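You operate a simulated robot arm through the tools that you are given. There is no shell and no other tool. Be economical: measure what you need, move in short steps, check, and stop when the job is done.

You run a simulated robot arm. Do the job below in one go: nothing can be reset, and whatever is moved stays where it is left.

Task
Warm the hair oil: fill the pink beaker with warm water and stand the bottle in it.
Fine: shower-side basin, to about its ring; cold on before hot, hot off before cold; the beaker goes back where it stood.
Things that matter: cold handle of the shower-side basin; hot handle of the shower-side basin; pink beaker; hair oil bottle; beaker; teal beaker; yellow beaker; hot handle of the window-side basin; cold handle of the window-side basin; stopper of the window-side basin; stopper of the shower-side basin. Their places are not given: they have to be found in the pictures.

It is judged by the outcome, as a careful person would: the job done as asked, and still so three seconds after it is handed in. It fails if anything else is knocked over, pushed out of place, dropped, spilled or broken.

Robot
A 7-joint arm with a two-finger parallel gripper, fixed in place. Base frame: the origin is at the foot of the arm, x ahead of it, y to its left, z up; the work surface is at about z = 0.88. Readings come in m, degrees, newtons and seconds.
With the tool pointing down near the work surface it reaches from about 0.34 to 0.74 m from the base axis. Its first joint turns from -115.0 to 115.0 degrees. Payload 3.91 kg.
The tool frame sits at the grasp point between the pads (the TCP): z along the fingers, y along the line on which they close. The tips reach 0.03 m beyond it. The gripper opens to 0.11 m. The fingers are 0.02 m wide and 0.01 m thick; the gripper's body (0.048 by 0.112 m) begins 0.055 m behind the TCP.
Orientation is that of the tool frame in the base frame, as a unit quaternion [w, x, y, z]. With the fingers straight down and closing along the base's y, the tool's x points along the base's -x, its y along +y and its z along -z.

Tools
- The arm moves only by the tool arm_command. Its argument "plan" is a list of rows, each a list of 7 numbers: the turn, a rotation vector about the tool's x, y, z in units of 180 degrees (1.0 is 180 degrees), then the shift along the tool's x, y, z in units of 200 mm (1.0 is 200 mm), then the closure, from 0 (fully open) to 1 (shut). In form: [[wx, wy, wz, x, y, z, jaw], ...]. A call has 1 to 10 rows; each row is the pose to reach, as a shift and turn from the pose commanded when the call began, along the tool's axes at that moment. A call with a number of a shift or a turn outside -1 to 1 is refused whole. A row lasts 0.2 s, in which the tool goes at most 0.05 m and 8.6 degrees; a call with a longer step from one row to the next is refused whole, and so is a gripper value outside its range. Where a pose cannot be reached the arm comes as near as it can. A force on the tool above 40 N (or 10 N above the force at the start of the call, whichever is more), or a blocked arm, ends the call early, and 0.2 s more pass. The fingers move at their own pace (about 0.108 m/s each) and stop on an object; they squeeze with about 32 N. The grip force told is the motor's: it shows also when the fingers shut on nothing. Time passes only in rows, and 0.2 s behind the last, so rows that repeat a pose let the fingers close. The reply holds the time, the measured pose of the TCP, the force on the tool along the base axes, the opening and the grip force, in the units named above and with some noise.
- Cameras (640 x 400 px; columns grow to the right, rows downward): "scene" is fixed at [0.0499, -0.5017, 1.4546]; the picture's right is [0.79, -0.61, 0.00], its down [-0.32, -0.42, -0.85] and it looks along [0.52, 0.67, -0.53] (base axes); focal length 313 px, centre (320, 200). "wrist" rides on the gripper at [-0.036, 0, -0.057] in the tool frame; the picture's right is [0.00, -1.00, 0.00], its down [0.97, 0.00, -0.24] and it looks along [0.24, 0.00, 0.97] (tool axes); focal length 218 px, centre (320, 200).
- capture(camera): a new picture of that camera. No time passes.
- raise_lower(by): slides the trunk up (or, below 0, down) by that many m; the arm rides with it, the base frame stays. It gives what a move gives, with no picture.
- probe_pixels(camera, pixels): there is no depth. For up to 12 entries [column, row, z] of the newest picture of that camera ("zoom" is the newest enlarged one), the place [x, y] in the base frame at which the ray of that pixel passes the height z, good to about 0.002 m. No time passes.
- close_up(camera, box): a new picture of the part [left, top, right, bottom] of that camera's present view, enlarged. No time passes.
- finish_job(): hands the job in; it is judged then, once.

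Go step by step. Measure first, check grasps and placings, and put right what went wrong. The budget is 80 turns and 38 pictures, counting those below and the enlarged ones. Unless the task says otherwise, let go and move clear before handing in, and close with one line.

The tools are called after ">>>" by a JSON object that holds its "name" and its "arguments". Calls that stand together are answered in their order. arm_command: Moves the arm, as the interface text tells. Its arguments: {"type":"object","properties":{"plan":{"type":"array"}},"required":["plan"]} The other tools are called the same way: raise_lower (by) slides the trunk up or down; capture (camera) takes a picture; probe_pixels (camera, pixels) gives the place at which the rays of pixels pass given heights; close_up (camera, box) takes an enlarged picture of a part of a camera's view; finish_job () hands the job in.

At the start:

```text
t: 0.0
tcp_pos: [0.5504, 0.3479, 1.1223]
tcp_rot: [0.0, -0.001, 1.0, 0.0]
wrist_force: [0.5, -0.4, -1.1]
grip_width: 0.11
gripper_force: 0.1
trunk travel left (down, up): [-0.825, 0.165]
```

scene: 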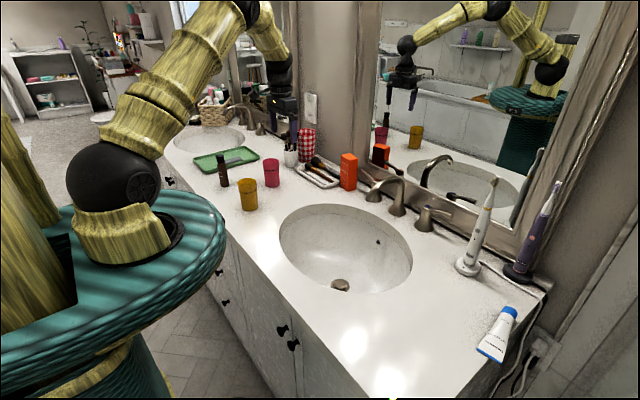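
wrist: 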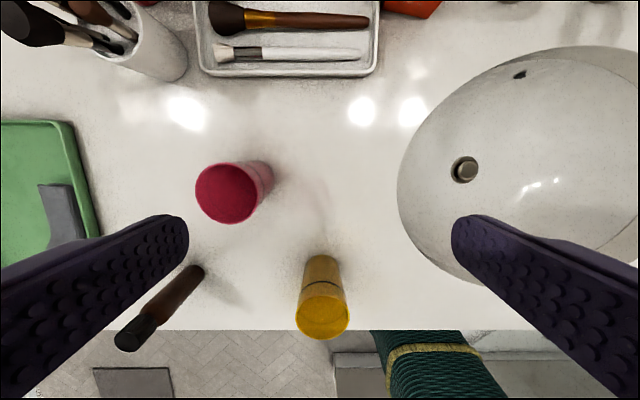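

I see a near basin around scene (345,248) and a far one around (208,138), with the pink beaker at (271,172), the yellow one at (248,194), and a dark bottle at (222,170). I'll enlarge these areas to tell the basins and handles apart.

>>> {"name": "close_up", "arguments": {"camera": "scene", "box": [160, 80, 360, 220]}}

>>> {"name": "close_up", "arguments": {"camera": "scene", "box": [340, 130, 560, 290]}}

>>> {"name": "close_up", "arguments": {"camera": "scene", "box": [0, 0, 320, 150]}}

```text
2.86 times, centred on (260, 150) of scene
```

zoom: 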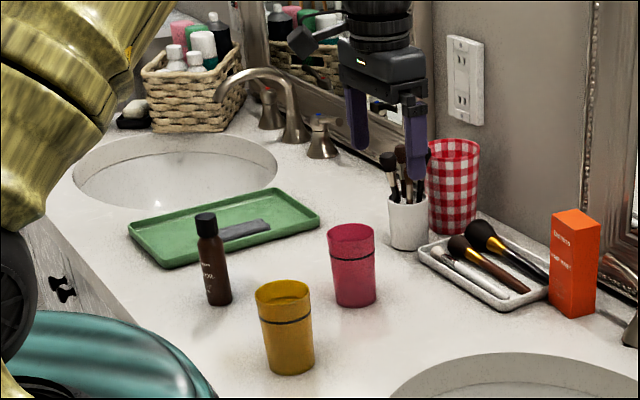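

```text
2.50 times, centred on (450, 210) of scene
```

zoom: 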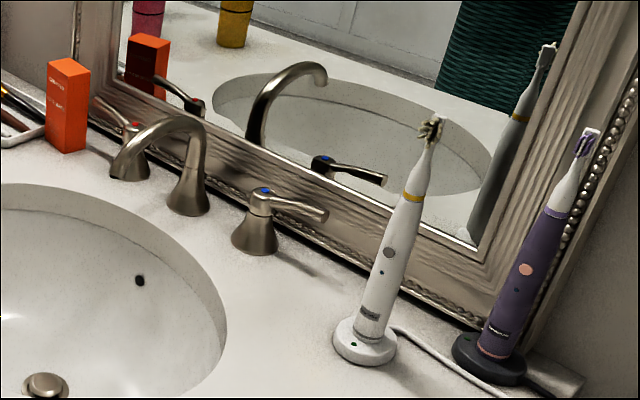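

```text
2.00 times, centred on (160, 75) of scene
```

zoom: 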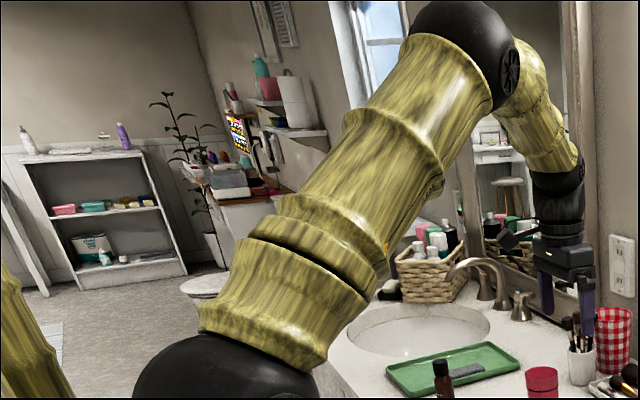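

The window is at the far end, so the near basin should be the shower-side one, with its hot (red) handle left of the spout and cold (blue) on the right. I'll enlarge the taps more and probe the first positions.

>>> {"name": "close_up", "arguments": {"camera": "scene", "box": [350, 155, 462, 225]}}

>>> {"name": "probe_pixels", "arguments": {"camera": "scene", "pixels": [[272.2, 183.9, 0.88], [249.5, 206.6, 0.88], [224.7, 184.3, 0.88], [374, 198, 0.88], [424, 228, 0.88], [396.8, 212, 0.88], [340, 285, 0.76], [345, 205, 0.88], [345, 293, 0.88], [280, 240, 0.88], [412, 265, 0.88], [349, 188, 0.88]]}}

>>> {"name": "probe_pixels", "arguments": {"camera": "wrist", "pixels": [[226, 193, 0.98], [226, 193, 0.97], [323, 316, 0.98], [323, 316, 0.97], [136, 335, 1.0], [252, 178, 0.88], [322, 262, 0.88], [195, 272, 0.88], [465, 170, 0.76]]}}

```text
5.71 times, centred on (406, 190) of scene
```

zoom: 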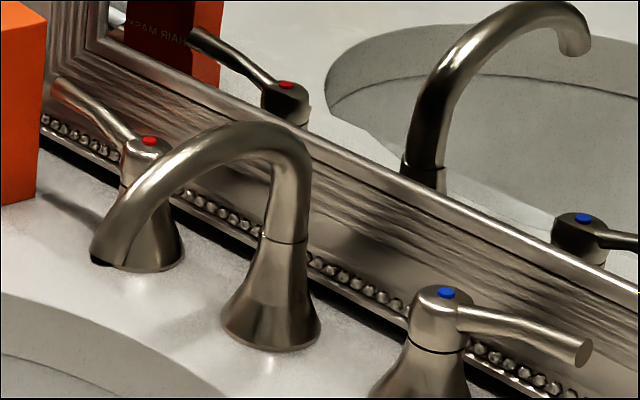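

```text
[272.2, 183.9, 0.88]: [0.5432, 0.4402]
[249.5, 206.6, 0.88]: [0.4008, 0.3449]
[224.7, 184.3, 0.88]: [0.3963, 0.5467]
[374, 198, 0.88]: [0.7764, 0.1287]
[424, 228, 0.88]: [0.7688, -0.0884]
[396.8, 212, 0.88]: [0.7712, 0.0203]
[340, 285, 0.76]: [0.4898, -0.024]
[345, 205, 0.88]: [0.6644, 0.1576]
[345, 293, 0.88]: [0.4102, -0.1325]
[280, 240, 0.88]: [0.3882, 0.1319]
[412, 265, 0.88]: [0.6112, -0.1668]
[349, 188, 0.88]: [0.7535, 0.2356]
```

```text
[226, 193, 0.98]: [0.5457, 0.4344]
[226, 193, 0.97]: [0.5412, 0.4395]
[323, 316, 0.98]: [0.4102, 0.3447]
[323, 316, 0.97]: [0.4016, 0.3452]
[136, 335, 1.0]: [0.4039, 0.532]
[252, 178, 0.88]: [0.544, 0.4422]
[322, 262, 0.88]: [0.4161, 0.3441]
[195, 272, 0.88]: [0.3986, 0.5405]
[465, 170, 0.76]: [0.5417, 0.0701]
```

Pink beaker is near (0.543, 0.441), yellow (0.405, 0.345), the bottle about (0.398, 0.545), and the taps lie around x≈0.77. I'll move the arm toward the shower-side basin, pitched forward, to see the handles with the wrist camera.

>>> {"name": "arm_command", "arguments": {"plan": [[0, -0.04, 0, 0, -0.24, 0, 0], [0, -0.08, 0, 0, -0.48, 0, 0], [0, -0.12, 0, 0, -0.72, 0, 0], [0, -0.16, 0, 0, -0.96, 0, 0], [0, -0.2, 0, 0, -1.0, 0, 0]]}}

>>> {"name": "probe_pixels", "arguments": {"camera": "scene", "pixels": [[370, 201, 0.96], [370, 201, 0.98], [370, 201, 1.0], [360.5, 170.4, 0.94], [360.5, 170.4, 0.96], [452.4, 216.3, 0.94], [452.4, 216.3, 0.96], [427, 207, 0.94], [427, 207, 0.96], [376, 180, 0.94], [376, 180, 0.96], [397, 178, 1.02]]}}

```text
t: 1.2
tcp_pos: [0.55, 0.1466, 1.1198]
tcp_rot: [0.31, -0.001, 0.951, 0.0]
wrist_force: [0.1, 0.5, -1.2]
grip_width: 0.1099
gripper_force: 0.0
trunk travel left (down, up): [-0.825, 0.165]
```

```text
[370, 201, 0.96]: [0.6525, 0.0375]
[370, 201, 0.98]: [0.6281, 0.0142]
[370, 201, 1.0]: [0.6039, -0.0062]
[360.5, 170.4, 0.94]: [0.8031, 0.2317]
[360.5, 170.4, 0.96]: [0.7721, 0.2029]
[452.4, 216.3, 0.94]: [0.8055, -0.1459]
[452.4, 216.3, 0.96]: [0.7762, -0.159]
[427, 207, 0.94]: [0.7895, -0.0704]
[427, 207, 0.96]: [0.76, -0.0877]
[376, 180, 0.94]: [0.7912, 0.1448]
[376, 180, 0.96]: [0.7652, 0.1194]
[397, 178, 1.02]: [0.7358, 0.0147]
```

Handle tops come out near z≈0.955 at (0.77, 0.13) and (0.77, -0.09), with the spout mouth about (0.635, 0.02, 0.975). Next I'll look at them from the wrist camera.

>>> {"name": "arm_command", "arguments": {"plan": [[0, 0, 0, 0, -0.24, 0, 0], [0, 0, 0, 0, -0.48, 0, 0], [0, 0, 0, 0, -0.63, 0, 0]]}}

>>> {"name": "capture", "arguments": {"camera": "wrist"}}

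```text
t: 2.0
tcp_pos: [0.5511, 0.0199, 1.1227]
tcp_rot: [0.309, 0.0, 0.951, 0.0]
wrist_force: [0.0, 0.2, 0.4]
grip_width: 0.1097
gripper_force: 0.1
trunk travel left (down, up): [-0.825, 0.165]
```

```text
31 pictures are left
```

wrist: 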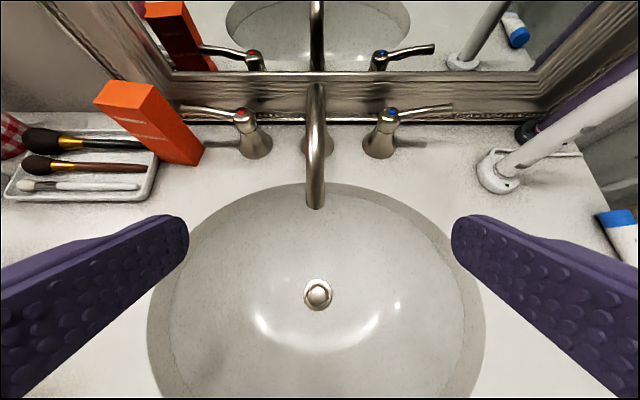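

Now the taps are clear: hot dot at (241,113), cold dot at (390,112), lever tips (183,107) and (452,107), spout mouth (315,205). I'll probe these, plus the orange box and toothbrush near the levers.

>>> {"name": "probe_pixels", "arguments": {"camera": "wrist", "pixels": [[241, 113, 0.955], [183, 107, 0.96], [390, 112, 0.955], [452, 107, 0.96], [315, 206, 0.975], [196, 164, 0.88], [160, 143, 0.88], [500, 188, 0.88], [317, 122, 0.9], [315, 185, 0.88], [148, 330, 0.88], [484, 330, 0.88]]}}

>>> {"name": "close_up", "arguments": {"camera": "wrist", "box": [90, 40, 330, 190]}}

```text
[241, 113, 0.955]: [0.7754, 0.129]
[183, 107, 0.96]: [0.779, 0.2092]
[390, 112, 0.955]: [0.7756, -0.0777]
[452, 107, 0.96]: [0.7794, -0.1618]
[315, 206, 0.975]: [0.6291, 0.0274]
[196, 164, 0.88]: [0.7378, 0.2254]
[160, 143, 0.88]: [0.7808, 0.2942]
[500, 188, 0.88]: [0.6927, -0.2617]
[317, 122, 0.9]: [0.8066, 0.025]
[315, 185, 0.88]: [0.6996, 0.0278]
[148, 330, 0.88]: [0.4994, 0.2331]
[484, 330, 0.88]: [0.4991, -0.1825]
```

```text
2.67 times, centred on (210, 115) of wrist
```

zoom: 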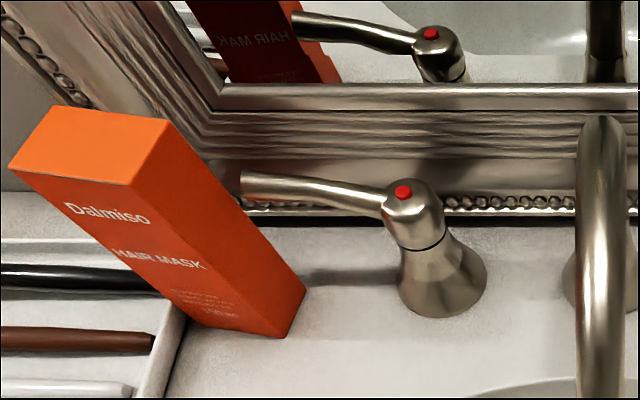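

Both handles are hubs near x=0.775 whose levers run along ±y close to the mirror frame, so they must swing toward the front. I'll turn the hand nearly horizontal with a vertical pinch so I can pull the levers.

>>> {"name": "arm_command", "arguments": {"plan": [[0, -0.047, 0, 0, 0, 0, 0.3], [0, -0.094, 0, 0, 0, 0, 0.5], [0, -0.141, 0, 0, 0, 0, 0.5], [0, -0.188, 0, 0, 0, 0, 0.5]]}}

>>> {"name": "arm_command", "arguments": {"plan": [[0, 0, 0.047, 0, 0, 0, 0.5], [0, 0, 0.094, 0, 0, 0, 0.5], [0, 0, 0.141, 0, 0, 0, 0.5], [0, 0, 0.188, 0, 0, 0, 0.5], [0, 0, 0.235, 0, 0, 0, 0.5], [0, 0, 0.282, 0, 0, 0, 0.5], [0, 0, 0.329, 0, 0, 0, 0.5], [0, 0, 0.376, 0, 0, 0, 0.5], [0, 0, 0.423, 0, 0, 0, 0.5], [0, 0, 0.47, 0, 0, 0, 0.5]]}}

```text
t: 3.0
tcp_pos: [0.5511, 0.0204, 1.1229]
tcp_rot: [0.573, -0.001, 0.82, 0.0]
wrist_force: [0.0, -1.0, 0.0]
grip_width: 0.0548
gripper_force: 0.2
trunk travel left (down, up): [-0.825, 0.165]
```

```text
t: 5.2
tcp_pos: [0.5516, 0.0222, 1.1224]
tcp_rot: [0.423, 0.552, 0.606, 0.386]
wrist_force: [0.4, -0.7, 0.0]
grip_width: 0.0548
gripper_force: 0.1
trunk travel left (down, up): [-0.825, 0.165]
```

The hand is now about 20° below horizontal with the fingers closing vertically. I'll move in front of the cold lever.

>>> {"name": "arm_command", "arguments": {"plan": [[0, 0, 0.03, -0.187, -0.017, 0, 0.5], [0, 0, 0.03, -0.374, -0.035, 0, 0.5], [0, 0, 0.03, -0.56, -0.052, 0, 0.5], [0, 0, 0.03, -0.747, -0.069, 0, 0.5], [0, 0, 0.03, -0.74, -0.157, 0.2, 0.5], [0, 0, 0.03, -0.73, -0.245, 0.4, 0.5], [0, 0, 0.03, -0.722, -0.333, 0.6, 0.5], [0, 0, 0.03, -0.715, -0.421, 0.81, 0.5]]}}

>>> {"name": "capture", "arguments": {"camera": "wrist"}}

>>> {"name": "close_up", "arguments": {"camera": "scene", "box": [330, 130, 530, 255]}}

```text
t: 7.0
tcp_pos: [0.6808, -0.1272, 1.0001]
tcp_rot: [0.405, 0.579, 0.58, 0.404]
wrist_force: [0.3, 0.4, -0.4]
grip_width: 0.0551
gripper_force: 0.0
trunk travel left (down, up): [-0.825, 0.165]
```

```text
29 pictures are left
```

wrist: 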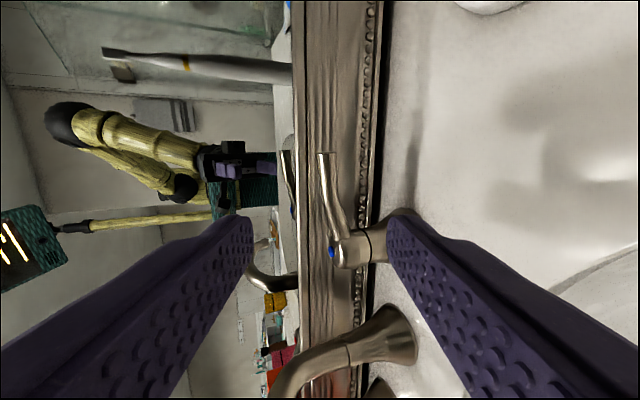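

```text
3.20 times, centred on (430, 192) of scene
```

zoom: 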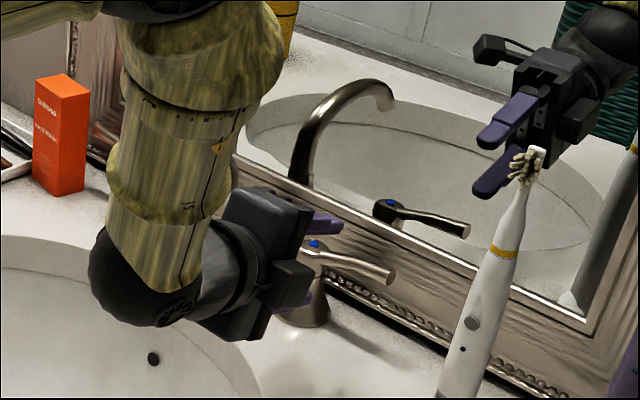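

The cold lever lies between the open fingers, with its hub at wrist (345,250) and tip at (325,155); mid-lever works out near (0.778, -0.125, 0.954). I'll advance so it sits near the fingertips, then pinch it.

>>> {"name": "arm_command", "arguments": {"plan": [[0, 0, 0, 0, -0.017, 0.15, 0.5], [0, 0, 0, 0, -0.034, 0.3, 0.5], [0, 0, 0, 0, -0.05, 0.44, 0.5], [0, 0, 0, 0, -0.05, 0.44, 0.7], [0, 0, 0, 0, -0.05, 0.44, 1], [0, 0, 0, 0, -0.05, 0.44, 1]]}}

>>> {"name": "capture", "arguments": {"camera": "wrist"}}

```text
t: 8.4
tcp_pos: [0.7563, -0.1296, 0.9607]
tcp_rot: [0.405, 0.58, 0.58, 0.405]
wrist_force: [-1.3, 1.6, -1.7]
grip_width: 0.0181
gripper_force: 45.5
trunk travel left (down, up): [-0.825, 0.165]
```

```text
27 pictures are left
```

wrist: 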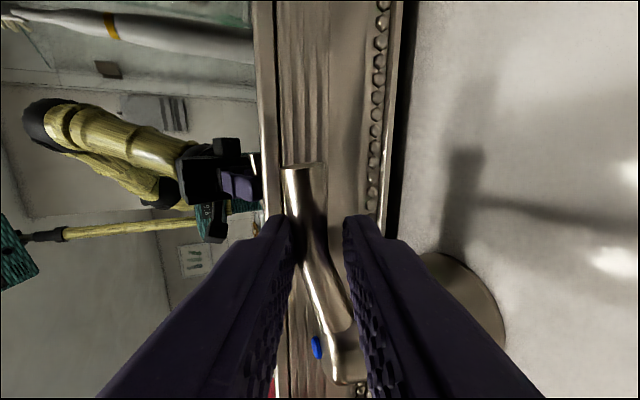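

The cold lever is gripped at a width of 18 mm. I'll pull it along its arc toward the front by about 45°.

>>> {"name": "arm_command", "arguments": {"plan": [[0, 0, 0, 0.002, -0.012, -0.032, 1], [0, 0, 0, 0.009, -0.023, -0.0635, 1], [0, 0, 0, 0.02, -0.034, -0.093, 1], [0, 0, 0, 0.035, -0.0445, -0.122, 1], [0, 0, 0, 0.054, -0.054, -0.15, 1], [0, 0, 0, 0.076, -0.063, -0.173, 1]]}}

>>> {"name": "close_up", "arguments": {"camera": "scene", "box": [300, 130, 500, 255]}}

>>> {"name": "capture", "arguments": {"camera": "wrist"}}

```text
t: 9.8
tcp_pos: [0.7232, -0.1169, 0.9646]
tcp_rot: [0.409, 0.58, 0.576, 0.406]
wrist_force: [16.1, -10.8, 22.1]
grip_width: 0.0145
gripper_force: 45.0
trunk travel left (down, up): [-0.825, 0.165]
```

```text
3.20 times, centred on (400, 192) of scene
```

zoom: 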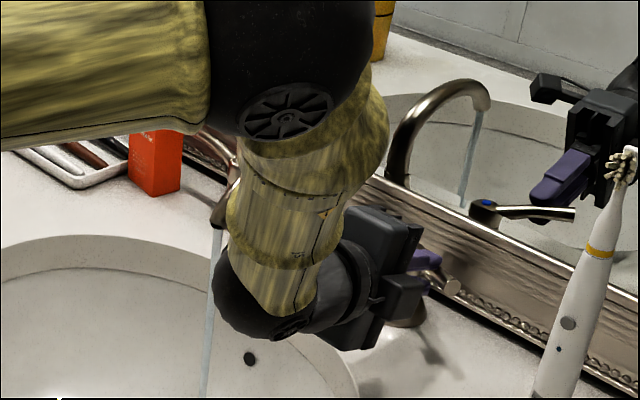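

```text
25 pictures are left
```

wrist: 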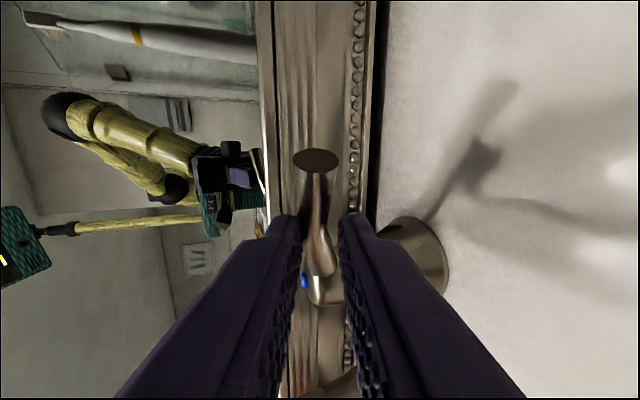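

Water is running from the spout (stream at zoom (215,300)), so cold is on with the lever at about 45°. I'll let go, back off, and lift clear over the spout.

>>> {"name": "arm_command", "arguments": {"plan": [[0, 0, 0, 0, 0, 0, 0.7], [0, 0, 0, 0, 0, 0, 0.5], [0, 0, 0, 0, 0, -0.1, 0.5], [0, 0, 0, 0, 0, -0.3, 0.5], [0, 0, 0, 0, 0, -0.5, 0.5], [0, 0, 0, 0, 0.2, -0.57, 0.5], [0, 0, 0, 0, 0.42, -0.65, 0.5], [0, 0, 0, 0, 0.64, -0.73, 0.5]]}}

>>> {"name": "close_up", "arguments": {"camera": "scene", "box": [300, 150, 500, 275]}}

```text
t: 11.6
tcp_pos: [0.6294, -0.1098, 1.1329]
tcp_rot: [0.404, 0.58, 0.58, 0.405]
wrist_force: [0.3, -0.3, 0.1]
grip_width: 0.0551
gripper_force: 0.0
trunk travel left (down, up): [-0.825, 0.165]
```

```text
3.20 times, centred on (400, 212) of scene
```

zoom: 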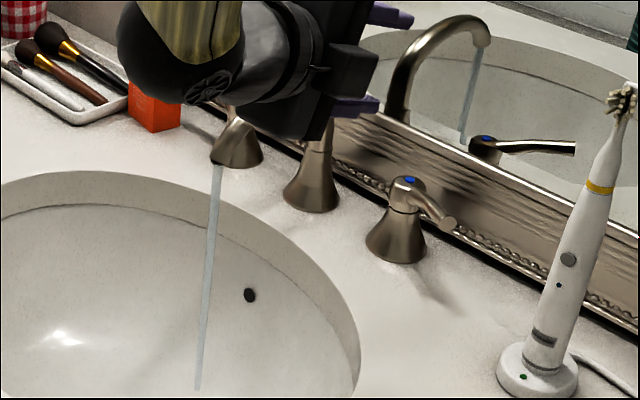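

Cold flows on its own with the lever released. Next I'll cross over the spout to the hot side.

>>> {"name": "arm_command", "arguments": {"plan": [[0, 0, 0, 0.24, 0, 0, 0.5], [0, 0, 0, 0.48, 0, 0, 0.5], [0, 0, 0, 0.72, 0, 0, 0.5], [0, 0, 0, 0.96, 0, 0, 0.5]]}}

>>> {"name": "arm_command", "arguments": {"plan": [[0, 0, 0, 0.24, 0, 0, 0.5], [0, 0, 0, 0.483, 0, 0, 0.5], [0, 0, 0, 0.483, -0.19, 0.13, 0.5], [0, 0, 0, 0.483, -0.37, 0.26, 0.5], [0, 0, 0, 0.483, -0.56, 0.395, 0.5]]}}

>>> {"name": "capture", "arguments": {"camera": "wrist"}}

```text
t: 12.6
tcp_pos: [0.6319, 0.0788, 1.133]
tcp_rot: [0.405, 0.58, 0.58, 0.404]
wrist_force: [0.0, -0.3, 0.4]
grip_width: 0.0549
gripper_force: 0.1
trunk travel left (down, up): [-0.825, 0.165]
```

```text
t: 13.8
tcp_pos: [0.6643, 0.1767, 0.9995]
tcp_rot: [0.404, 0.58, 0.58, 0.405]
wrist_force: [0.1, -0.3, 0.2]
grip_width: 0.055
gripper_force: 0.1
trunk travel left (down, up): [-0.825, 0.165]
```

```text
23 pictures are left
```

wrist: 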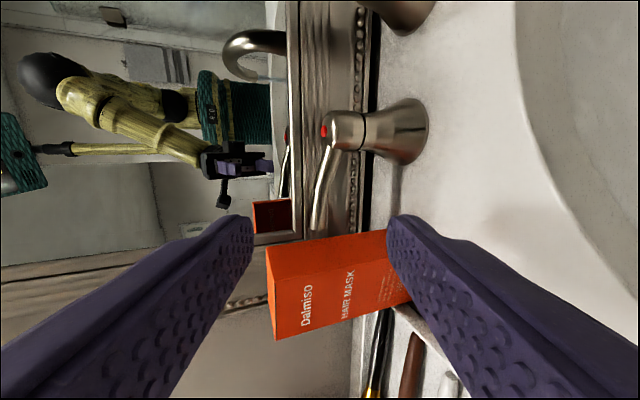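

The hot lever lies between the fingers, with its tip at wrist (315,225) and hub at (340,130), and the orange box is clear to the side. I'll advance and pinch it.

>>> {"name": "arm_command", "arguments": {"plan": [[0, 0, 0, 0, -0.006, 0.17, 0.5], [0, 0, 0, 0, -0.012, 0.34, 0.5], [0, 0, 0, 0, -0.018, 0.5, 0.5], [0, 0, 0, 0, -0.018, 0.5, 0.7], [0, 0, 0, 0, -0.018, 0.5, 1], [0, 0, 0, 0, -0.018, 0.5, 1]]}}

>>> {"name": "capture", "arguments": {"camera": "wrist"}}

```text
t: 15.2
tcp_pos: [0.7564, 0.1739, 0.9607]
tcp_rot: [0.402, 0.582, 0.581, 0.403]
wrist_force: [-11.1, -0.8, -13.9]
grip_width: 0.0181
gripper_force: 44.6
trunk travel left (down, up): [-0.825, 0.165]
```

```text
22 pictures are left
```

wrist: 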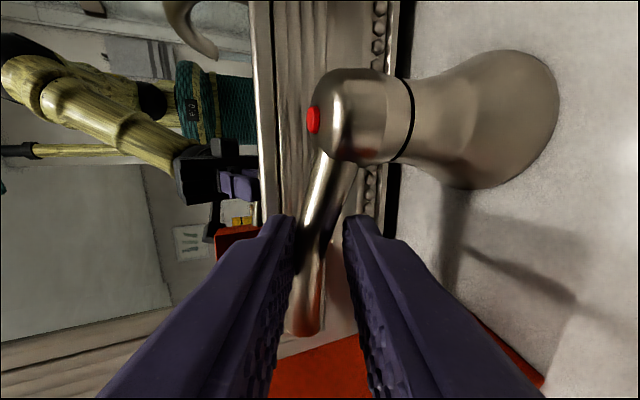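

The hot lever is gripped the same way, at 18 mm. I'll pull it along the mirrored arc.

>>> {"name": "arm_command", "arguments": {"plan": [[0, 0, 0, -0.002, -0.012, -0.032, 1], [0, 0, 0, -0.009, -0.023, -0.0635, 1], [0, 0, 0, -0.02, -0.034, -0.093, 1], [0, 0, 0, -0.035, -0.0445, -0.122, 1], [0, 0, 0, -0.054, -0.054, -0.145, 1], [0, 0, 0, -0.076, -0.06, -0.165, 1]]}}

>>> {"name": "arm_command", "arguments": {"plan": [[0, 0, 0, 0, 0, 0, 0.7], [0, 0, 0, 0, 0, 0, 0.5], [0, 0, 0, 0, 0, -0.1, 0.5], [0, 0, 0, 0, 0, -0.3, 0.5], [0, 0, 0, 0, 0, -0.5, 0.5], [0, 0, 0, 0, 0.2, -0.57, 0.5], [0, 0, 0, 0, 0.42, -0.65, 0.5], [0, 0, 0, 0, 0.64, -0.73, 0.5]]}}

>>> {"name": "close_up", "arguments": {"camera": "scene", "box": [280, 150, 480, 275]}}

>>> {"name": "capture", "arguments": {"camera": "wrist"}}

```text
t: 16.6
tcp_pos: [0.7198, 0.1579, 0.9606]
tcp_rot: [0.405, 0.581, 0.581, 0.403]
wrist_force: [0.7, 0.7, -0.3]
grip_width: 0.0003
gripper_force: 37.9
trunk travel left (down, up): [-0.825, 0.165]
```

```text
t: 18.4
tcp_pos: [0.6296, 0.1626, 1.1325]
tcp_rot: [0.404, 0.58, 0.58, 0.405]
wrist_force: [-0.6, 0.0, 0.8]
grip_width: 0.055
gripper_force: 0.1
trunk travel left (down, up): [-0.825, 0.165]
```

```text
3.20 times, centred on (380, 212) of scene
```

zoom: 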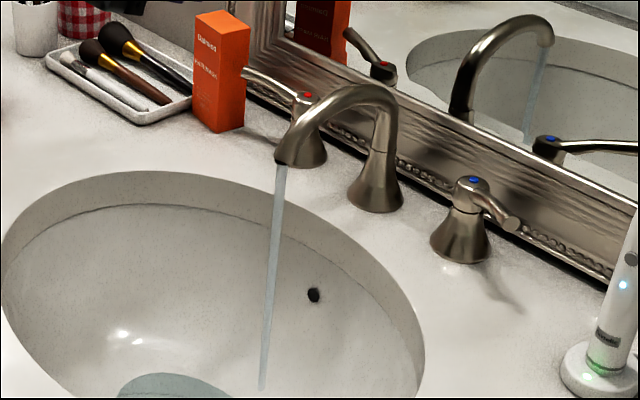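

```text
20 pictures are left
```

wrist: 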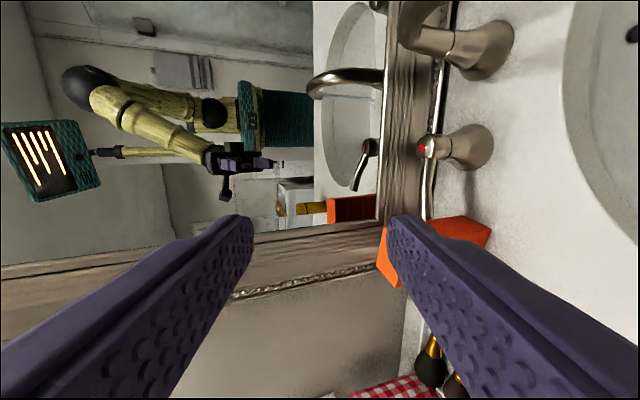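

The hot lever slipped out after only a small turn (zoom tip at (243,72), hub at (305,97)), and some water is pooling in the basin. I'll regrip the lever deeper.

>>> {"name": "arm_command", "arguments": {"plan": [[0, 0, 0, 0.028, -0.19, 0.13, 0.5], [0, 0, 0, 0.056, -0.38, 0.26, 0.5], [0, 0, 0, 0.085, -0.565, 0.386, 0.5], [0, 0, 0, 0.085, -0.575, 0.56, 0.5], [0, 0, 0, 0.085, -0.585, 0.73, 0.5], [0, 0, 0, 0.085, -0.589, 0.9, 0.5], [0, 0, 0, 0.085, -0.589, 0.9, 0.5]]}}

>>> {"name": "capture", "arguments": {"camera": "wrist"}}

```text
t: 20.0
tcp_pos: [0.7569, 0.1792, 0.9594]
tcp_rot: [0.405, 0.58, 0.579, 0.405]
wrist_force: [-0.8, 0.0, -0.5]
grip_width: 0.0551
gripper_force: 0.0
trunk travel left (down, up): [-0.825, 0.165]
```

```text
19 pictures are left
```

wrist: 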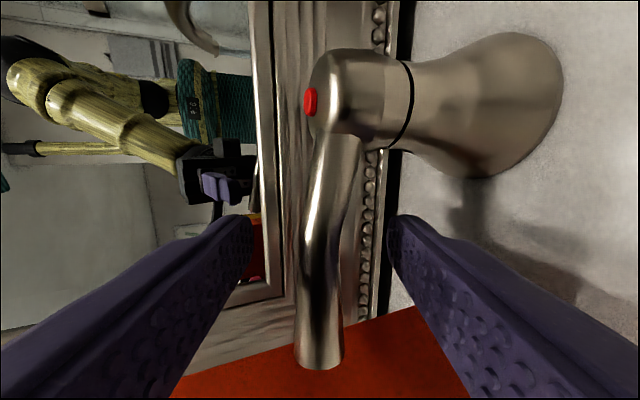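

The lever sits well between the pads, so I'll go slightly deeper, close, and pull it along the arc to about 50°.

>>> {"name": "arm_command", "arguments": {"plan": [[0, 0, 0, 0, 0, 0.03, 0.75], [0, 0, 0, 0, 0, 0.03, 1], [0, 0, 0, 0, 0, 0.03, 1], [0, 0, 0, -0.006, -0.0085, 0.007, 1], [0, 0, 0, -0.018, -0.018, -0.02, 1], [0, 0, 0, -0.0325, -0.0275, -0.046, 1], [0, 0, 0, -0.0475, -0.035, -0.066, 1], [0, 0, 0, -0.0645, -0.0416, -0.084, 1], [0, 0, 0, -0.084, -0.048, -0.102, 1], [0, 0, 0, -0.101, -0.052, -0.114, 1]]}}

>>> {"name": "capture", "arguments": {"camera": "wrist"}}

```text
t: 22.2
tcp_pos: [0.7327, 0.1612, 0.9585]
tcp_rot: [0.406, 0.578, 0.581, 0.405]
wrist_force: [15.9, 21.1, 2.6]
grip_width: 0.0142
gripper_force: 45.1
trunk travel left (down, up): [-0.825, 0.165]
```

```text
18 pictures are left
```

wrist: 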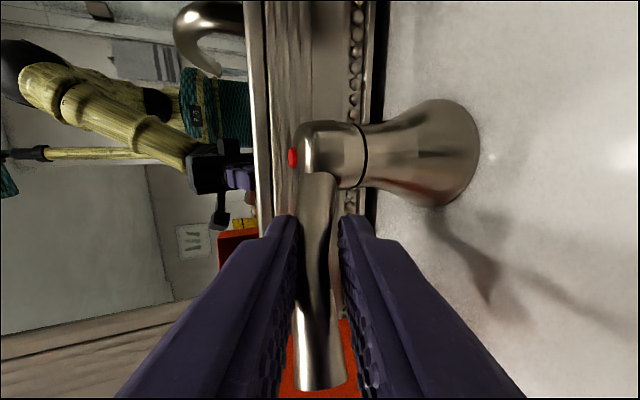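

The lever held this time and turned further with the hand. I'll release, back off, lift, and check the tap.

>>> {"name": "arm_command", "arguments": {"plan": [[0, 0, 0, 0, 0, 0, 0.7], [0, 0, 0, 0, 0, 0, 0.5], [0, 0, 0, 0, 0, -0.1, 0.5], [0, 0, 0, 0, 0, -0.3, 0.5], [0, 0, 0, 0, 0, -0.5, 0.5], [0, 0, 0, 0, 0.2, -0.57, 0.5], [0, 0, 0, 0, 0.42, -0.65, 0.3], [0, 0, 0, 0, 0.64, -0.73, 0]]}}

>>> {"name": "close_up", "arguments": {"camera": "scene", "box": [260, 165, 460, 290]}}

```text
t: 24.0
tcp_pos: [0.6382, 0.1572, 1.1291]
tcp_rot: [0.405, 0.58, 0.58, 0.404]
wrist_force: [-0.2, 1.0, -0.3]
grip_width: 0.1097
gripper_force: 0.1
trunk travel left (down, up): [-0.825, 0.165]
```

```text
3.20 times, centred on (360, 228) of scene
```

zoom: 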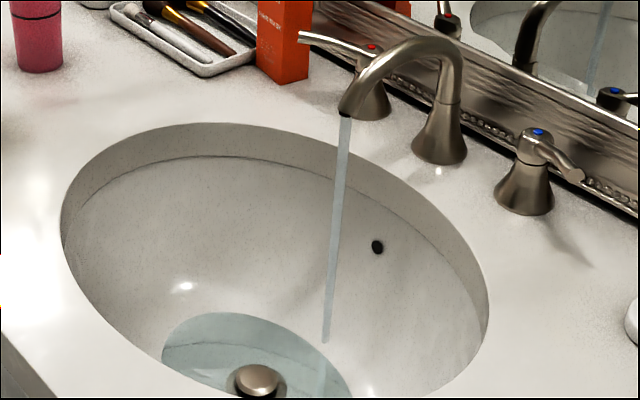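

The stream is thicker now, so the hot is running too. I'll measure both lever angles and the stream's position.

>>> {"name": "probe_pixels", "arguments": {"camera": "zoom", "pixels": [[301, 38, 0.962], [578, 177, 0.962], [345, 116, 0.975], [345, 116, 0.98], [339, 190, 0.9], [339, 190, 0.92], [326, 340, 0.79], [326, 340, 0.8], [37, 10, 0.945], [40, 65, 0.88], [35, 0, 0.945]]}}

```text
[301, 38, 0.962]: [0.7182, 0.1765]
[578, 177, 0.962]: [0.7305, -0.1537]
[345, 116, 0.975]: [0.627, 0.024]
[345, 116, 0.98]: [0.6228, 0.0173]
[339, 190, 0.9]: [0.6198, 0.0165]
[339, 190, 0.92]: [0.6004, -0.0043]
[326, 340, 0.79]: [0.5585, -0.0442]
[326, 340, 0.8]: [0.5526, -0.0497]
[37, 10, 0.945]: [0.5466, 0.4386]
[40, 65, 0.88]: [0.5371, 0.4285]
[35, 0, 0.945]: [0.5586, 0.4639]
```

Hot sits at about 50° and cold at about 30°, with the stream near (0.627, 0.025). Next I'll roll the hand back to close horizontally and head to the pink beaker.

>>> {"name": "arm_command", "arguments": {"plan": [[0, 0, -0.047, 0.09, -0.008, -0.023, 0], [0, 0, -0.094, 0.18, -0.017, -0.047, 0], [0, 0, -0.141, 0.28, -0.026, -0.07, 0], [0, 0, -0.188, 0.38, -0.034, -0.094, 0], [0, 0, -0.235, 0.47, -0.043, -0.117, 0], [0, 0, -0.282, 0.57, -0.052, -0.141, 0], [0, 0, -0.329, 0.66, -0.06, -0.165, 0], [0, 0, -0.376, 0.76, -0.069, -0.188, 0], [0, 0, -0.423, 0.85, -0.078, -0.21, 0], [0, 0, -0.47, 0.95, -0.086, -0.235, 0]]}}

```text
t: 26.2
tcp_pos: [0.59, 0.3496, 1.129]
tcp_rot: [0.572, 0.036, 0.819, 0.026]
wrist_force: [-0.8, 0.9, 0.5]
grip_width: 0.11
gripper_force: 0.2
trunk travel left (down, up): [-0.825, 0.165]
```

Roll is almost done. I'll finish it and stop above the pink beaker to check the alignment.

>>> {"name": "arm_command", "arguments": {"plan": [[0, 0, -0.01, 0.148, 0.14, -0.033, 0], [0, 0, -0.02, 0.296, 0.28, -0.067, 0], [0, 0, -0.029, 0.444, 0.419, -0.1, 0]]}}

>>> {"name": "capture", "arguments": {"camera": "wrist"}}

>>> {"name": "capture", "arguments": {"camera": "scene"}}

```text
t: 27.0
tcp_pos: [0.5405, 0.4441, 1.0593]
tcp_rot: [0.573, 0.0, 0.82, 0.0]
wrist_force: [-0.4, -0.7, 0.1]
grip_width: 0.1097
gripper_force: 0.1
trunk travel left (down, up): [-0.825, 0.165]
```

```text
16 pictures are left
```

wrist: 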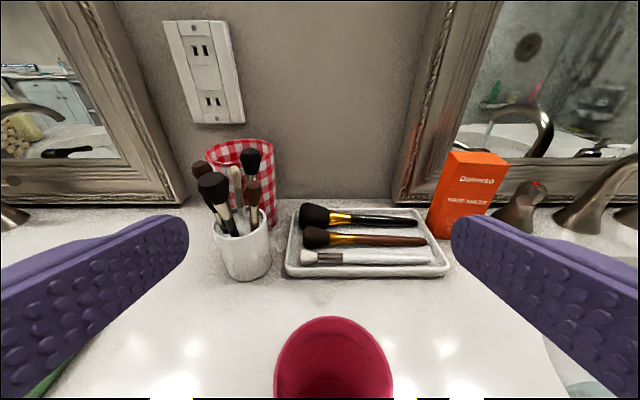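

```text
15 pictures are left
```

scene: 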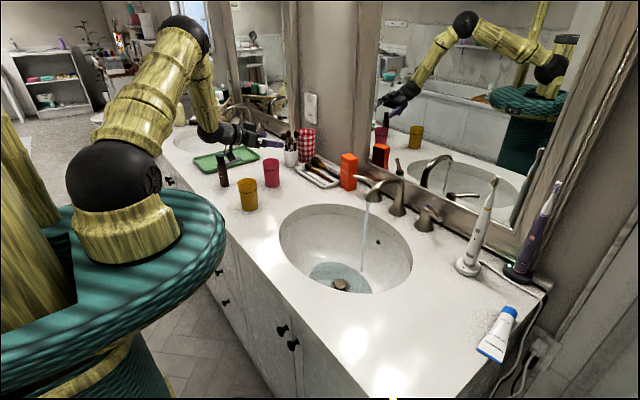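

The pink rim sits at wrist columns 273–393. I'll measure it, and check where the wrist joint is relative to the yellow beaker and the bottle before descending.

>>> {"name": "probe_pixels", "arguments": {"camera": "wrist", "pixels": [[274, 375, 0.967], [392, 375, 0.967], [333, 317, 0.967], [274, 375, 0.96], [392, 375, 0.96], [333, 317, 0.96]]}}

>>> {"name": "probe_pixels", "arguments": {"camera": "scene", "pixels": [[212, 128, 1.13], [205, 140, 1.1], [200, 128, 1.13], [222, 156, 0.98], [222, 156, 1.0], [222, 156, 0.99], [248, 181, 0.96], [240, 184, 0.96], [257, 183, 0.96]]}}

```text
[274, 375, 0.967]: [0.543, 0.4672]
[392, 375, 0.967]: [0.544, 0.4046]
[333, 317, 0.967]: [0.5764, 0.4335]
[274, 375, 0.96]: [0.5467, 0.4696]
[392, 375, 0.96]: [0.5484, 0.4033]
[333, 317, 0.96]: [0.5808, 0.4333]
```

```text
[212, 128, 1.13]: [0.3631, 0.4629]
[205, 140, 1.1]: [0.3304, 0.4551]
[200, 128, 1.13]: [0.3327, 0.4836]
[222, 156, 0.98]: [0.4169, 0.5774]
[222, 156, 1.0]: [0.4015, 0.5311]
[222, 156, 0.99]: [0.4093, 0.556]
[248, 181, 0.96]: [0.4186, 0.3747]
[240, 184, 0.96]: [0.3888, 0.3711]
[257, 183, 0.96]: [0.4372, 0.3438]
```

Pink rim centre is (0.545, 0.436) with radius 0.031, and the hand's body would pass close to the yellow beaker. I'll steepen and yaw the hand a little for clearance, then descend around the beaker.

>>> {"name": "arm_command", "arguments": {"plan": [[0.015, 0.022, 0.006, -0.004, -0.02, 0.01, 0], [0.031, 0.045, 0.0114, -0.008, -0.04, 0.021, 0], [0.031, 0.045, 0.0114, 0.14, -0.04, 0.076, 0], [0.031, 0.045, 0.0114, 0.29, -0.04, 0.131, 0], [0.031, 0.045, 0.0114, 0.44, -0.04, 0.186, 0], [0.031, 0.045, 0.0114, 0.598, -0.04, 0.241, 0]]}}

>>> {"name": "close_up", "arguments": {"camera": "scene", "box": [180, 100, 340, 220]}}

```text
t: 28.4
tcp_pos: [0.5479, 0.4288, 0.9283]
tcp_rot: [0.512, 0.044, 0.858, -0.029]
wrist_force: [0.3, 0.8, 0.4]
grip_width: 0.1098
gripper_force: 0.1
trunk travel left (down, up): [-0.825, 0.165]
```

```text
3.33 times, centred on (260, 160) of scene
```

zoom: 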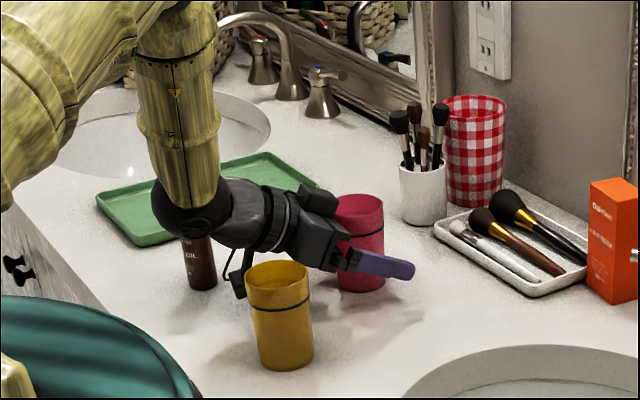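

The fingers straddle the beaker, though the reading suggests the TCP may be about 7 mm off in y. I'll hold for a moment to re-read and look through the wrist camera.

>>> {"name": "arm_command", "arguments": {"plan": [[0, 0, 0, 0, 0, 0, 0]]}}

>>> {"name": "capture", "arguments": {"camera": "wrist"}}

```text
t: 28.8
tcp_pos: [0.5485, 0.4282, 0.9289]
tcp_rot: [0.512, 0.043, 0.857, -0.029]
wrist_force: [0.1, -0.1, 1.0]
grip_width: 0.1101
gripper_force: 0.0
trunk travel left (down, up): [-0.825, 0.165]
```

```text
13 pictures are left
```

wrist: 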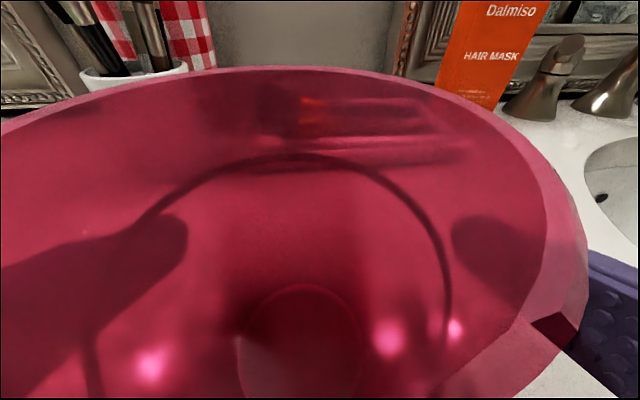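

The wrist view shows the beaker about 8 mm toward +y of the hand's axis (base circle at col 300). I'll shift by that much and close on it.

>>> {"name": "arm_command", "arguments": {"plan": [[0, 0, 0, 0, 0.02, 0, 0], [0, 0, 0, 0, 0.04, 0, 0.2], [0, 0, 0, 0, 0.04, 0, 0.35], [0, 0, 0, 0, 0.04, 0, 0.5], [0, 0, 0, 0, 0.04, 0, 0.6], [0, 0, 0, 0, 0.04, 0, 0.6]]}}

```text
t: 30.2
tcp_pos: [0.5494, 0.4383, 0.9301]
tcp_rot: [0.513, 0.043, 0.857, -0.028]
wrist_force: [-0.4, 0.4, -0.6]
grip_width: 0.0564
gripper_force: 32.2
trunk travel left (down, up): [-0.825, 0.165]
```

The beaker is gripped firmly at 56 mm. I'll lift it and carry it toward the basin.

>>> {"name": "arm_command", "arguments": {"plan": [[0, 0, 0, -0.162, 0, -0.087, 0.6], [0, 0, 0, -0.324, 0, -0.173, 0.6], [0, 0, 0, -0.485, -0.002, -0.26, 0.6], [0, 0, 0, -0.496, -0.23, -0.238, 0.6], [0, 0, 0, -0.507, -0.46, -0.216, 0.6], [0, 0, 0, -0.518, -0.7, -0.194, 0.6], [0, 0, 0, -0.528, -0.946, -0.173, 0.6]]}}

>>> {"name": "arm_command", "arguments": {"plan": [[0, 0, 0, -0.011, -0.23, 0.021, 0.6], [0, 0, 0, -0.022, -0.46, 0.043, 0.6], [0, 0, 0, -0.033, -0.7, 0.065, 0.6], [0, 0, 0, -0.043, -0.944, 0.087, 0.6]]}}

>>> {"name": "close_up", "arguments": {"camera": "scene", "box": [240, 130, 440, 300]}}

```text
t: 31.8
tcp_pos: [0.549, 0.2487, 1.0393]
tcp_rot: [0.512, 0.044, 0.857, -0.028]
wrist_force: [0.4, -0.1, -0.5]
grip_width: 0.0567
gripper_force: 31.5
trunk travel left (down, up): [-0.825, 0.165]
```

```text
t: 32.8
tcp_pos: [0.5493, 0.0599, 1.0409]
tcp_rot: [0.512, 0.044, 0.857, -0.028]
wrist_force: [0.4, 0.9, -1.4]
grip_width: 0.0563
gripper_force: 32.3
trunk travel left (down, up): [-0.825, 0.165]
```

```text
2.35 times, centred on (340, 215) of scene
```

zoom: 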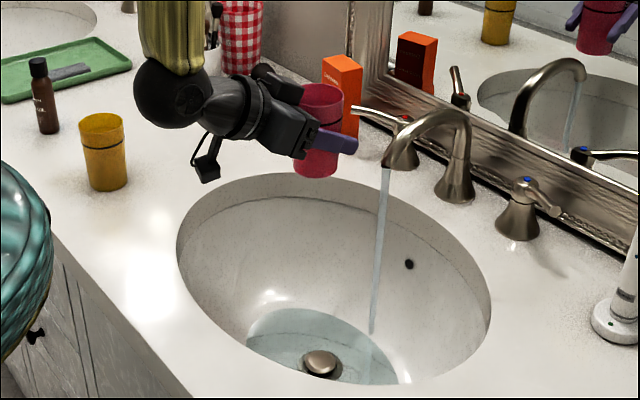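

The beaker is held well and the pool is still shallow. I'll lower it beside the stream and then slide it under the spout.

>>> {"name": "arm_command", "arguments": {"plan": [[0, 0, 0, 0.152, -0.052, 0.108, 0.6], [0, 0, 0, 0.304, -0.104, 0.217, 0.6], [0, 0, 0, 0.456, -0.156, 0.325, 0.6], [0, 0, 0, 0.456, -0.144, 0.455, 0.6], [0, 0, 0, 0.457, -0.132, 0.585, 0.6], [0, 0, 0, 0.457, -0.12, 0.715, 0.6], [0, 0, 0, 0.457, -0.12, 0.715, 0.6]]}}

>>> {"name": "capture", "arguments": {"camera": "wrist"}}

>>> {"name": "close_up", "arguments": {"camera": "scene", "box": [300, 160, 420, 260]}}

```text
t: 34.4
tcp_pos: [0.6251, 0.0284, 0.8941]
tcp_rot: [0.512, 0.044, 0.858, -0.029]
wrist_force: [0.1, -0.5, -0.9]
grip_width: 0.0563
gripper_force: 32.1
trunk travel left (down, up): [-0.825, 0.165]
```

```text
11 pictures are left
```

wrist: 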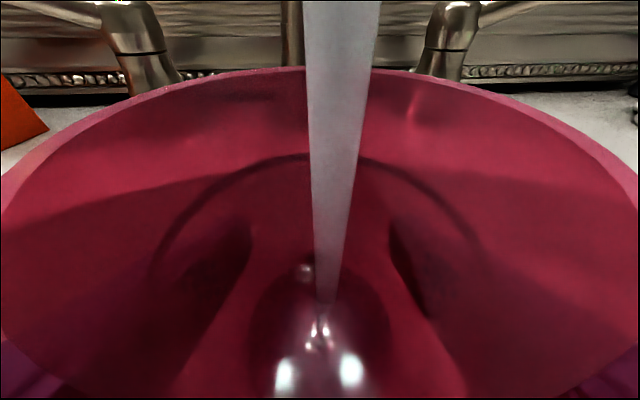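

```text
4.00 times, centred on (360, 210) of scene
```

zoom: 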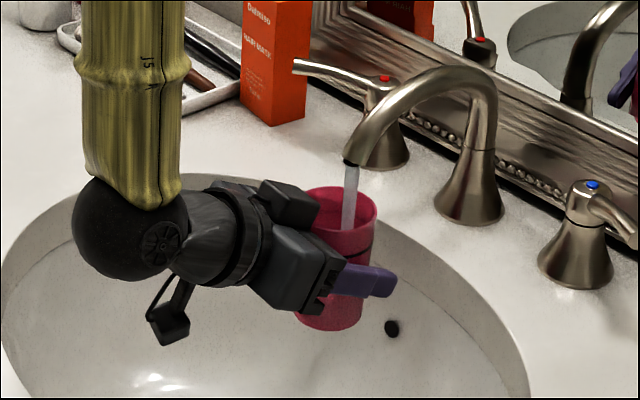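

The stream lands inside the beaker and the water is still near its bottom. I'll hold for 2 seconds and look again.

>>> {"name": "arm_command", "arguments": {"plan": [[0, 0, 0, 0, 0, 0, 0.6], [0, 0, 0, 0, 0, 0, 0.6], [0, 0, 0, 0, 0, 0, 0.6], [0, 0, 0, 0, 0, 0, 0.6], [0, 0, 0, 0, 0, 0, 0.6], [0, 0, 0, 0, 0, 0, 0.6], [0, 0, 0, 0, 0, 0, 0.6], [0, 0, 0, 0, 0, 0, 0.6]]}}

>>> {"name": "capture", "arguments": {"camera": "wrist"}}

```text
t: 36.2
tcp_pos: [0.6254, 0.0276, 0.8933]
tcp_rot: [0.512, 0.043, 0.857, -0.029]
wrist_force: [-1.1, 0.1, -2.8]
grip_width: 0.0561
gripper_force: 31.8
trunk travel left (down, up): [-0.825, 0.165]
```

```text
9 pictures are left
```

wrist: 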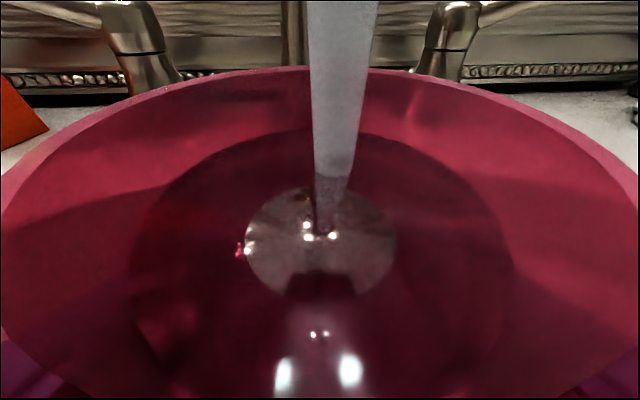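

Water already reaches the ring (surface edge at cols 130–510, ring was 150–490). I'll pull straight out of the stream now and lift gently.

>>> {"name": "arm_command", "arguments": {"plan": [[0, 0, 0, 0.094, -0.02, -0.176, 0.6], [0, 0, 0, 0.188, -0.041, -0.351, 0.6], [0, 0, 0, 0.19, -0.041, -0.36, 0.6], [0, 0, 0, 0.1, -0.041, -0.4, 0.6], [0, 0, 0, 0.0, -0.042, -0.455, 0.6], [0, 0, 0, -0.1, -0.042, -0.51, 0.6], [0, 0, 0, -0.2, -0.043, -0.56, 0.6], [0, 0, 0, -0.3, -0.043, -0.61, 0.6], [0, 0, 0, -0.43, -0.044, -0.68, 0.6]]}}

>>> {"name": "capture", "arguments": {"camera": "wrist"}}

```text
t: 38.2
tcp_pos: [0.5462, 0.0264, 1.031]
tcp_rot: [0.512, 0.044, 0.857, -0.029]
wrist_force: [0.1, 0.2, -2.7]
grip_width: 0.0562
gripper_force: 31.9
trunk travel left (down, up): [-0.825, 0.165]
```

```text
8 pictures are left
```

wrist: 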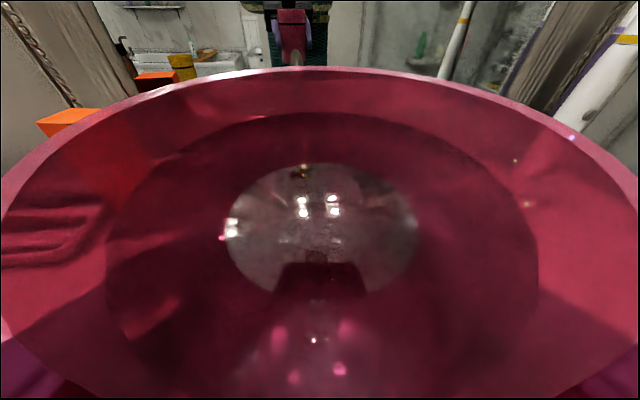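

The level ended about 10 mm below the rim (surface top edge at row 112, ring at row 155), which is over the ring and would overflow with the bottle in. I'll lower the beaker over the basin, clear of the stream, and tip some out away from the hand.

>>> {"name": "arm_command", "arguments": {"plan": [[0, 0, 0, 0.154, -0.007, -0.004, 0.6], [0, 0, 0, 0.308, -0.015, -0.009, 0.6], [0, 0, 0, 0.461, -0.022, -0.013, 0.6]]}}

>>> {"name": "arm_command", "arguments": {"plan": [[0, 0.045, 0, 0, 0, 0, 0.6], [0, 0.09, 0, 0, 0, 0, 0.6], [0, 0.135, 0, 0, 0, 0, 0.6], [0, 0.175, 0, 0, 0, 0, 0.6], [0, 0.211, 0, 0, 0, 0, 0.6], [0, 0.211, 0, 0, 0, 0, 0.6], [0, 0.211, 0, 0, 0, 0, 0.6], [0, 0.211, 0, 0, 0, 0, 0.6]]}}

>>> {"name": "arm_command", "arguments": {"plan": [[0, -0.04, 0, 0, 0, 0, 0.6], [0, -0.08, 0, 0, 0, 0, 0.6], [0, -0.12, 0, 0, 0, 0, 0.6], [0, -0.16, 0, 0, 0, 0, 0.6], [0, -0.2, 0, 0, 0, 0, 0.6], [0, -0.211, 0, 0, 0, 0, 0.6], [0, -0.211, 0, 0, 0, 0, 0.6]]}}

>>> {"name": "capture", "arguments": {"camera": "wrist"}}

```text
t: 39.0
tcp_pos: [0.5025, 0.027, 0.9526]
tcp_rot: [0.512, 0.044, 0.857, -0.029]
wrist_force: [-0.3, 0.4, -2.0]
grip_width: 0.0563
gripper_force: 32.0
trunk travel left (down, up): [-0.825, 0.165]
```

```text
t: 40.8
tcp_pos: [0.5009, 0.0259, 0.9509]
tcp_rot: [0.206, 0.051, 0.977, -0.012]
wrist_force: [-0.5, -0.1, -2.2]
grip_width: 0.0563
gripper_force: 32.1
trunk travel left (down, up): [-0.825, 0.165]
```

```text
t: 42.4
tcp_pos: [0.5016, 0.0253, 0.9515]
tcp_rot: [0.513, 0.044, 0.857, -0.028]
wrist_force: [-0.3, -0.4, -1.3]
grip_width: 0.0564
gripper_force: 31.8
trunk travel left (down, up): [-0.825, 0.165]
```

```text
7 pictures are left
```

wrist: 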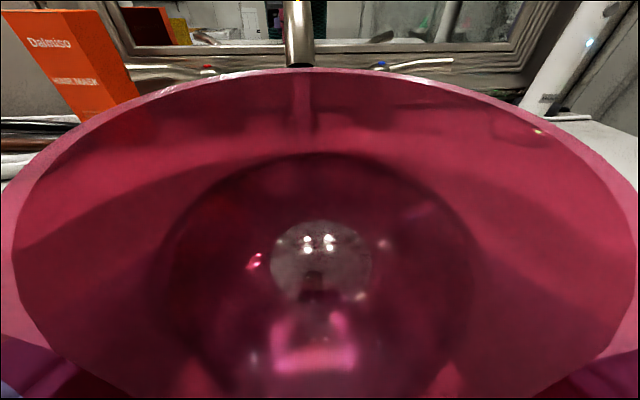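

The surface is now right about at the ring (top edge row 152 against ring row 155). I'll carry the beaker back to its place.

>>> {"name": "arm_command", "arguments": {"plan": [[0, 0, 0, -0.167, 0.008, 0.001, 0.6], [0, 0, 0, -0.334, 0.015, 0.002, 0.6], [0, 0, 0, -0.501, 0.023, 0.003, 0.6], [0, 0, 0, -0.492, 0.2, -0.014, 0.6], [0, 0, 0, -0.484, 0.39, -0.031, 0.6], [0, 0, 0, -0.475, 0.58, -0.049, 0.6], [0, 0, 0, -0.466, 0.77, -0.066, 0.6], [0, 0, 0, -0.458, 0.967, -0.084, 0.6]]}}

>>> {"name": "arm_command", "arguments": {"plan": [[0, 0, 0, 0.008, 0.19, -0.017, 0.6], [0, 0, 0, 0.017, 0.38, -0.034, 0.6], [0, 0, 0, 0.026, 0.57, -0.051, 0.6], [0, 0, 0, 0.034, 0.76, -0.07, 0.6], [0, 0, 0, 0.043, 0.944, -0.087, 0.6], [0, 0, 0, 0.043, 0.944, -0.087, 0.6]]}}

```text
t: 44.2
tcp_pos: [0.55, 0.2199, 1.0412]
tcp_rot: [0.512, 0.043, 0.857, -0.029]
wrist_force: [0.1, 0.3, -1.4]
grip_width: 0.0559
gripper_force: 32.3
trunk travel left (down, up): [-0.825, 0.165]
```

```text
t: 45.6
tcp_pos: [0.5515, 0.4055, 1.043]
tcp_rot: [0.512, 0.044, 0.857, -0.029]
wrist_force: [-0.1, -0.3, -1.2]
grip_width: 0.0561
gripper_force: 31.9
trunk travel left (down, up): [-0.825, 0.165]
```

I'm just short of its spot, so I'll shift the last 33 mm, lower it onto the counter, and open.

>>> {"name": "arm_command", "arguments": {"plan": [[0, 0, 0, 0.012, 0.16, -0.024, 0.6], [0, 0, 0, 0.15, 0.16, 0.05, 0.6], [0, 0, 0, 0.29, 0.161, 0.124, 0.6], [0, 0, 0, 0.41, 0.161, 0.189, 0.6], [0, 0, 0, 0.47, 0.162, 0.221, 0.6], [0, 0, 0, 0.504, 0.162, 0.239, 0.6], [0, 0, 0, 0.504, 0.162, 0.239, 0.6]]}}

>>> {"name": "close_up", "arguments": {"camera": "scene", "box": [200, 120, 320, 220]}}

```text
t: 47.2
tcp_pos: [0.5473, 0.4396, 0.9299]
tcp_rot: [0.513, 0.044, 0.857, -0.028]
wrist_force: [0.2, -0.2, 2.2]
grip_width: 0.0561
gripper_force: 32.6
trunk travel left (down, up): [-0.825, 0.165]
```

```text
4.00 times, centred on (260, 170) of scene
```

zoom: 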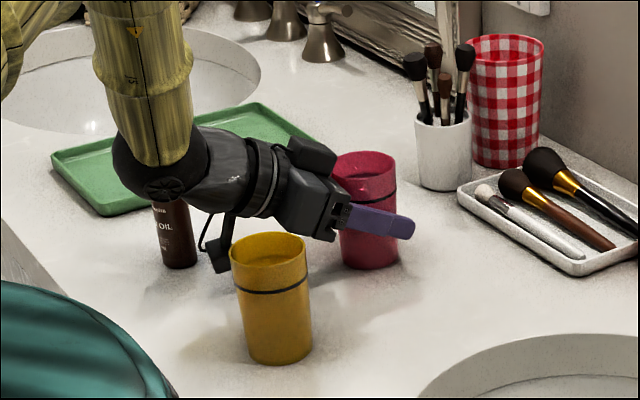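

The beaker touches the counter at its original spot (TCP within 2 mm of where I picked it up, contact force upward). I'll open and lift straight up.

>>> {"name": "arm_command", "arguments": {"plan": [[0, 0, 0, 0, 0, 0, 0.45], [0, 0, 0, 0, 0, 0, 0.25], [0, 0, 0, 0, 0, 0, 0], [0, 0, 0, 0, 0, 0, 0], [0, 0, 0, -0.08, 0, -0.043, 0], [0, 0, 0, -0.24, 0, -0.13, 0], [0, 0, 0, -0.4, -0.001, -0.215, 0], [0, 0, 0, -0.58, -0.002, -0.31, 0]]}}

>>> {"name": "close_up", "arguments": {"camera": "scene", "box": [190, 110, 430, 290]}}

```text
t: 49.0
tcp_pos: [0.546, 0.4395, 1.0618]
tcp_rot: [0.512, 0.045, 0.858, -0.029]
wrist_force: [-0.9, -0.2, -0.2]
grip_width: 0.1099
gripper_force: 0.1
trunk travel left (down, up): [-0.825, 0.165]
```

```text
2.22 times, centred on (310, 200) of scene
```

zoom: 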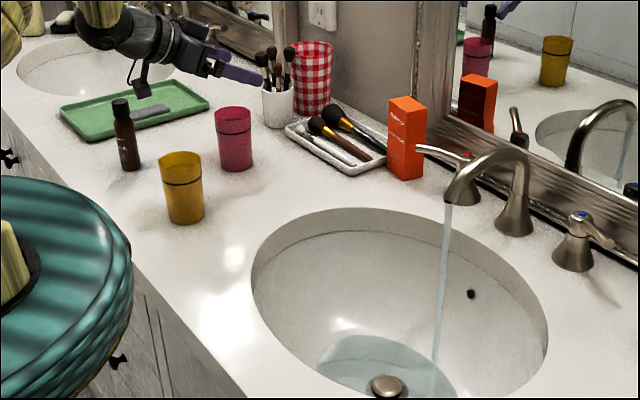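

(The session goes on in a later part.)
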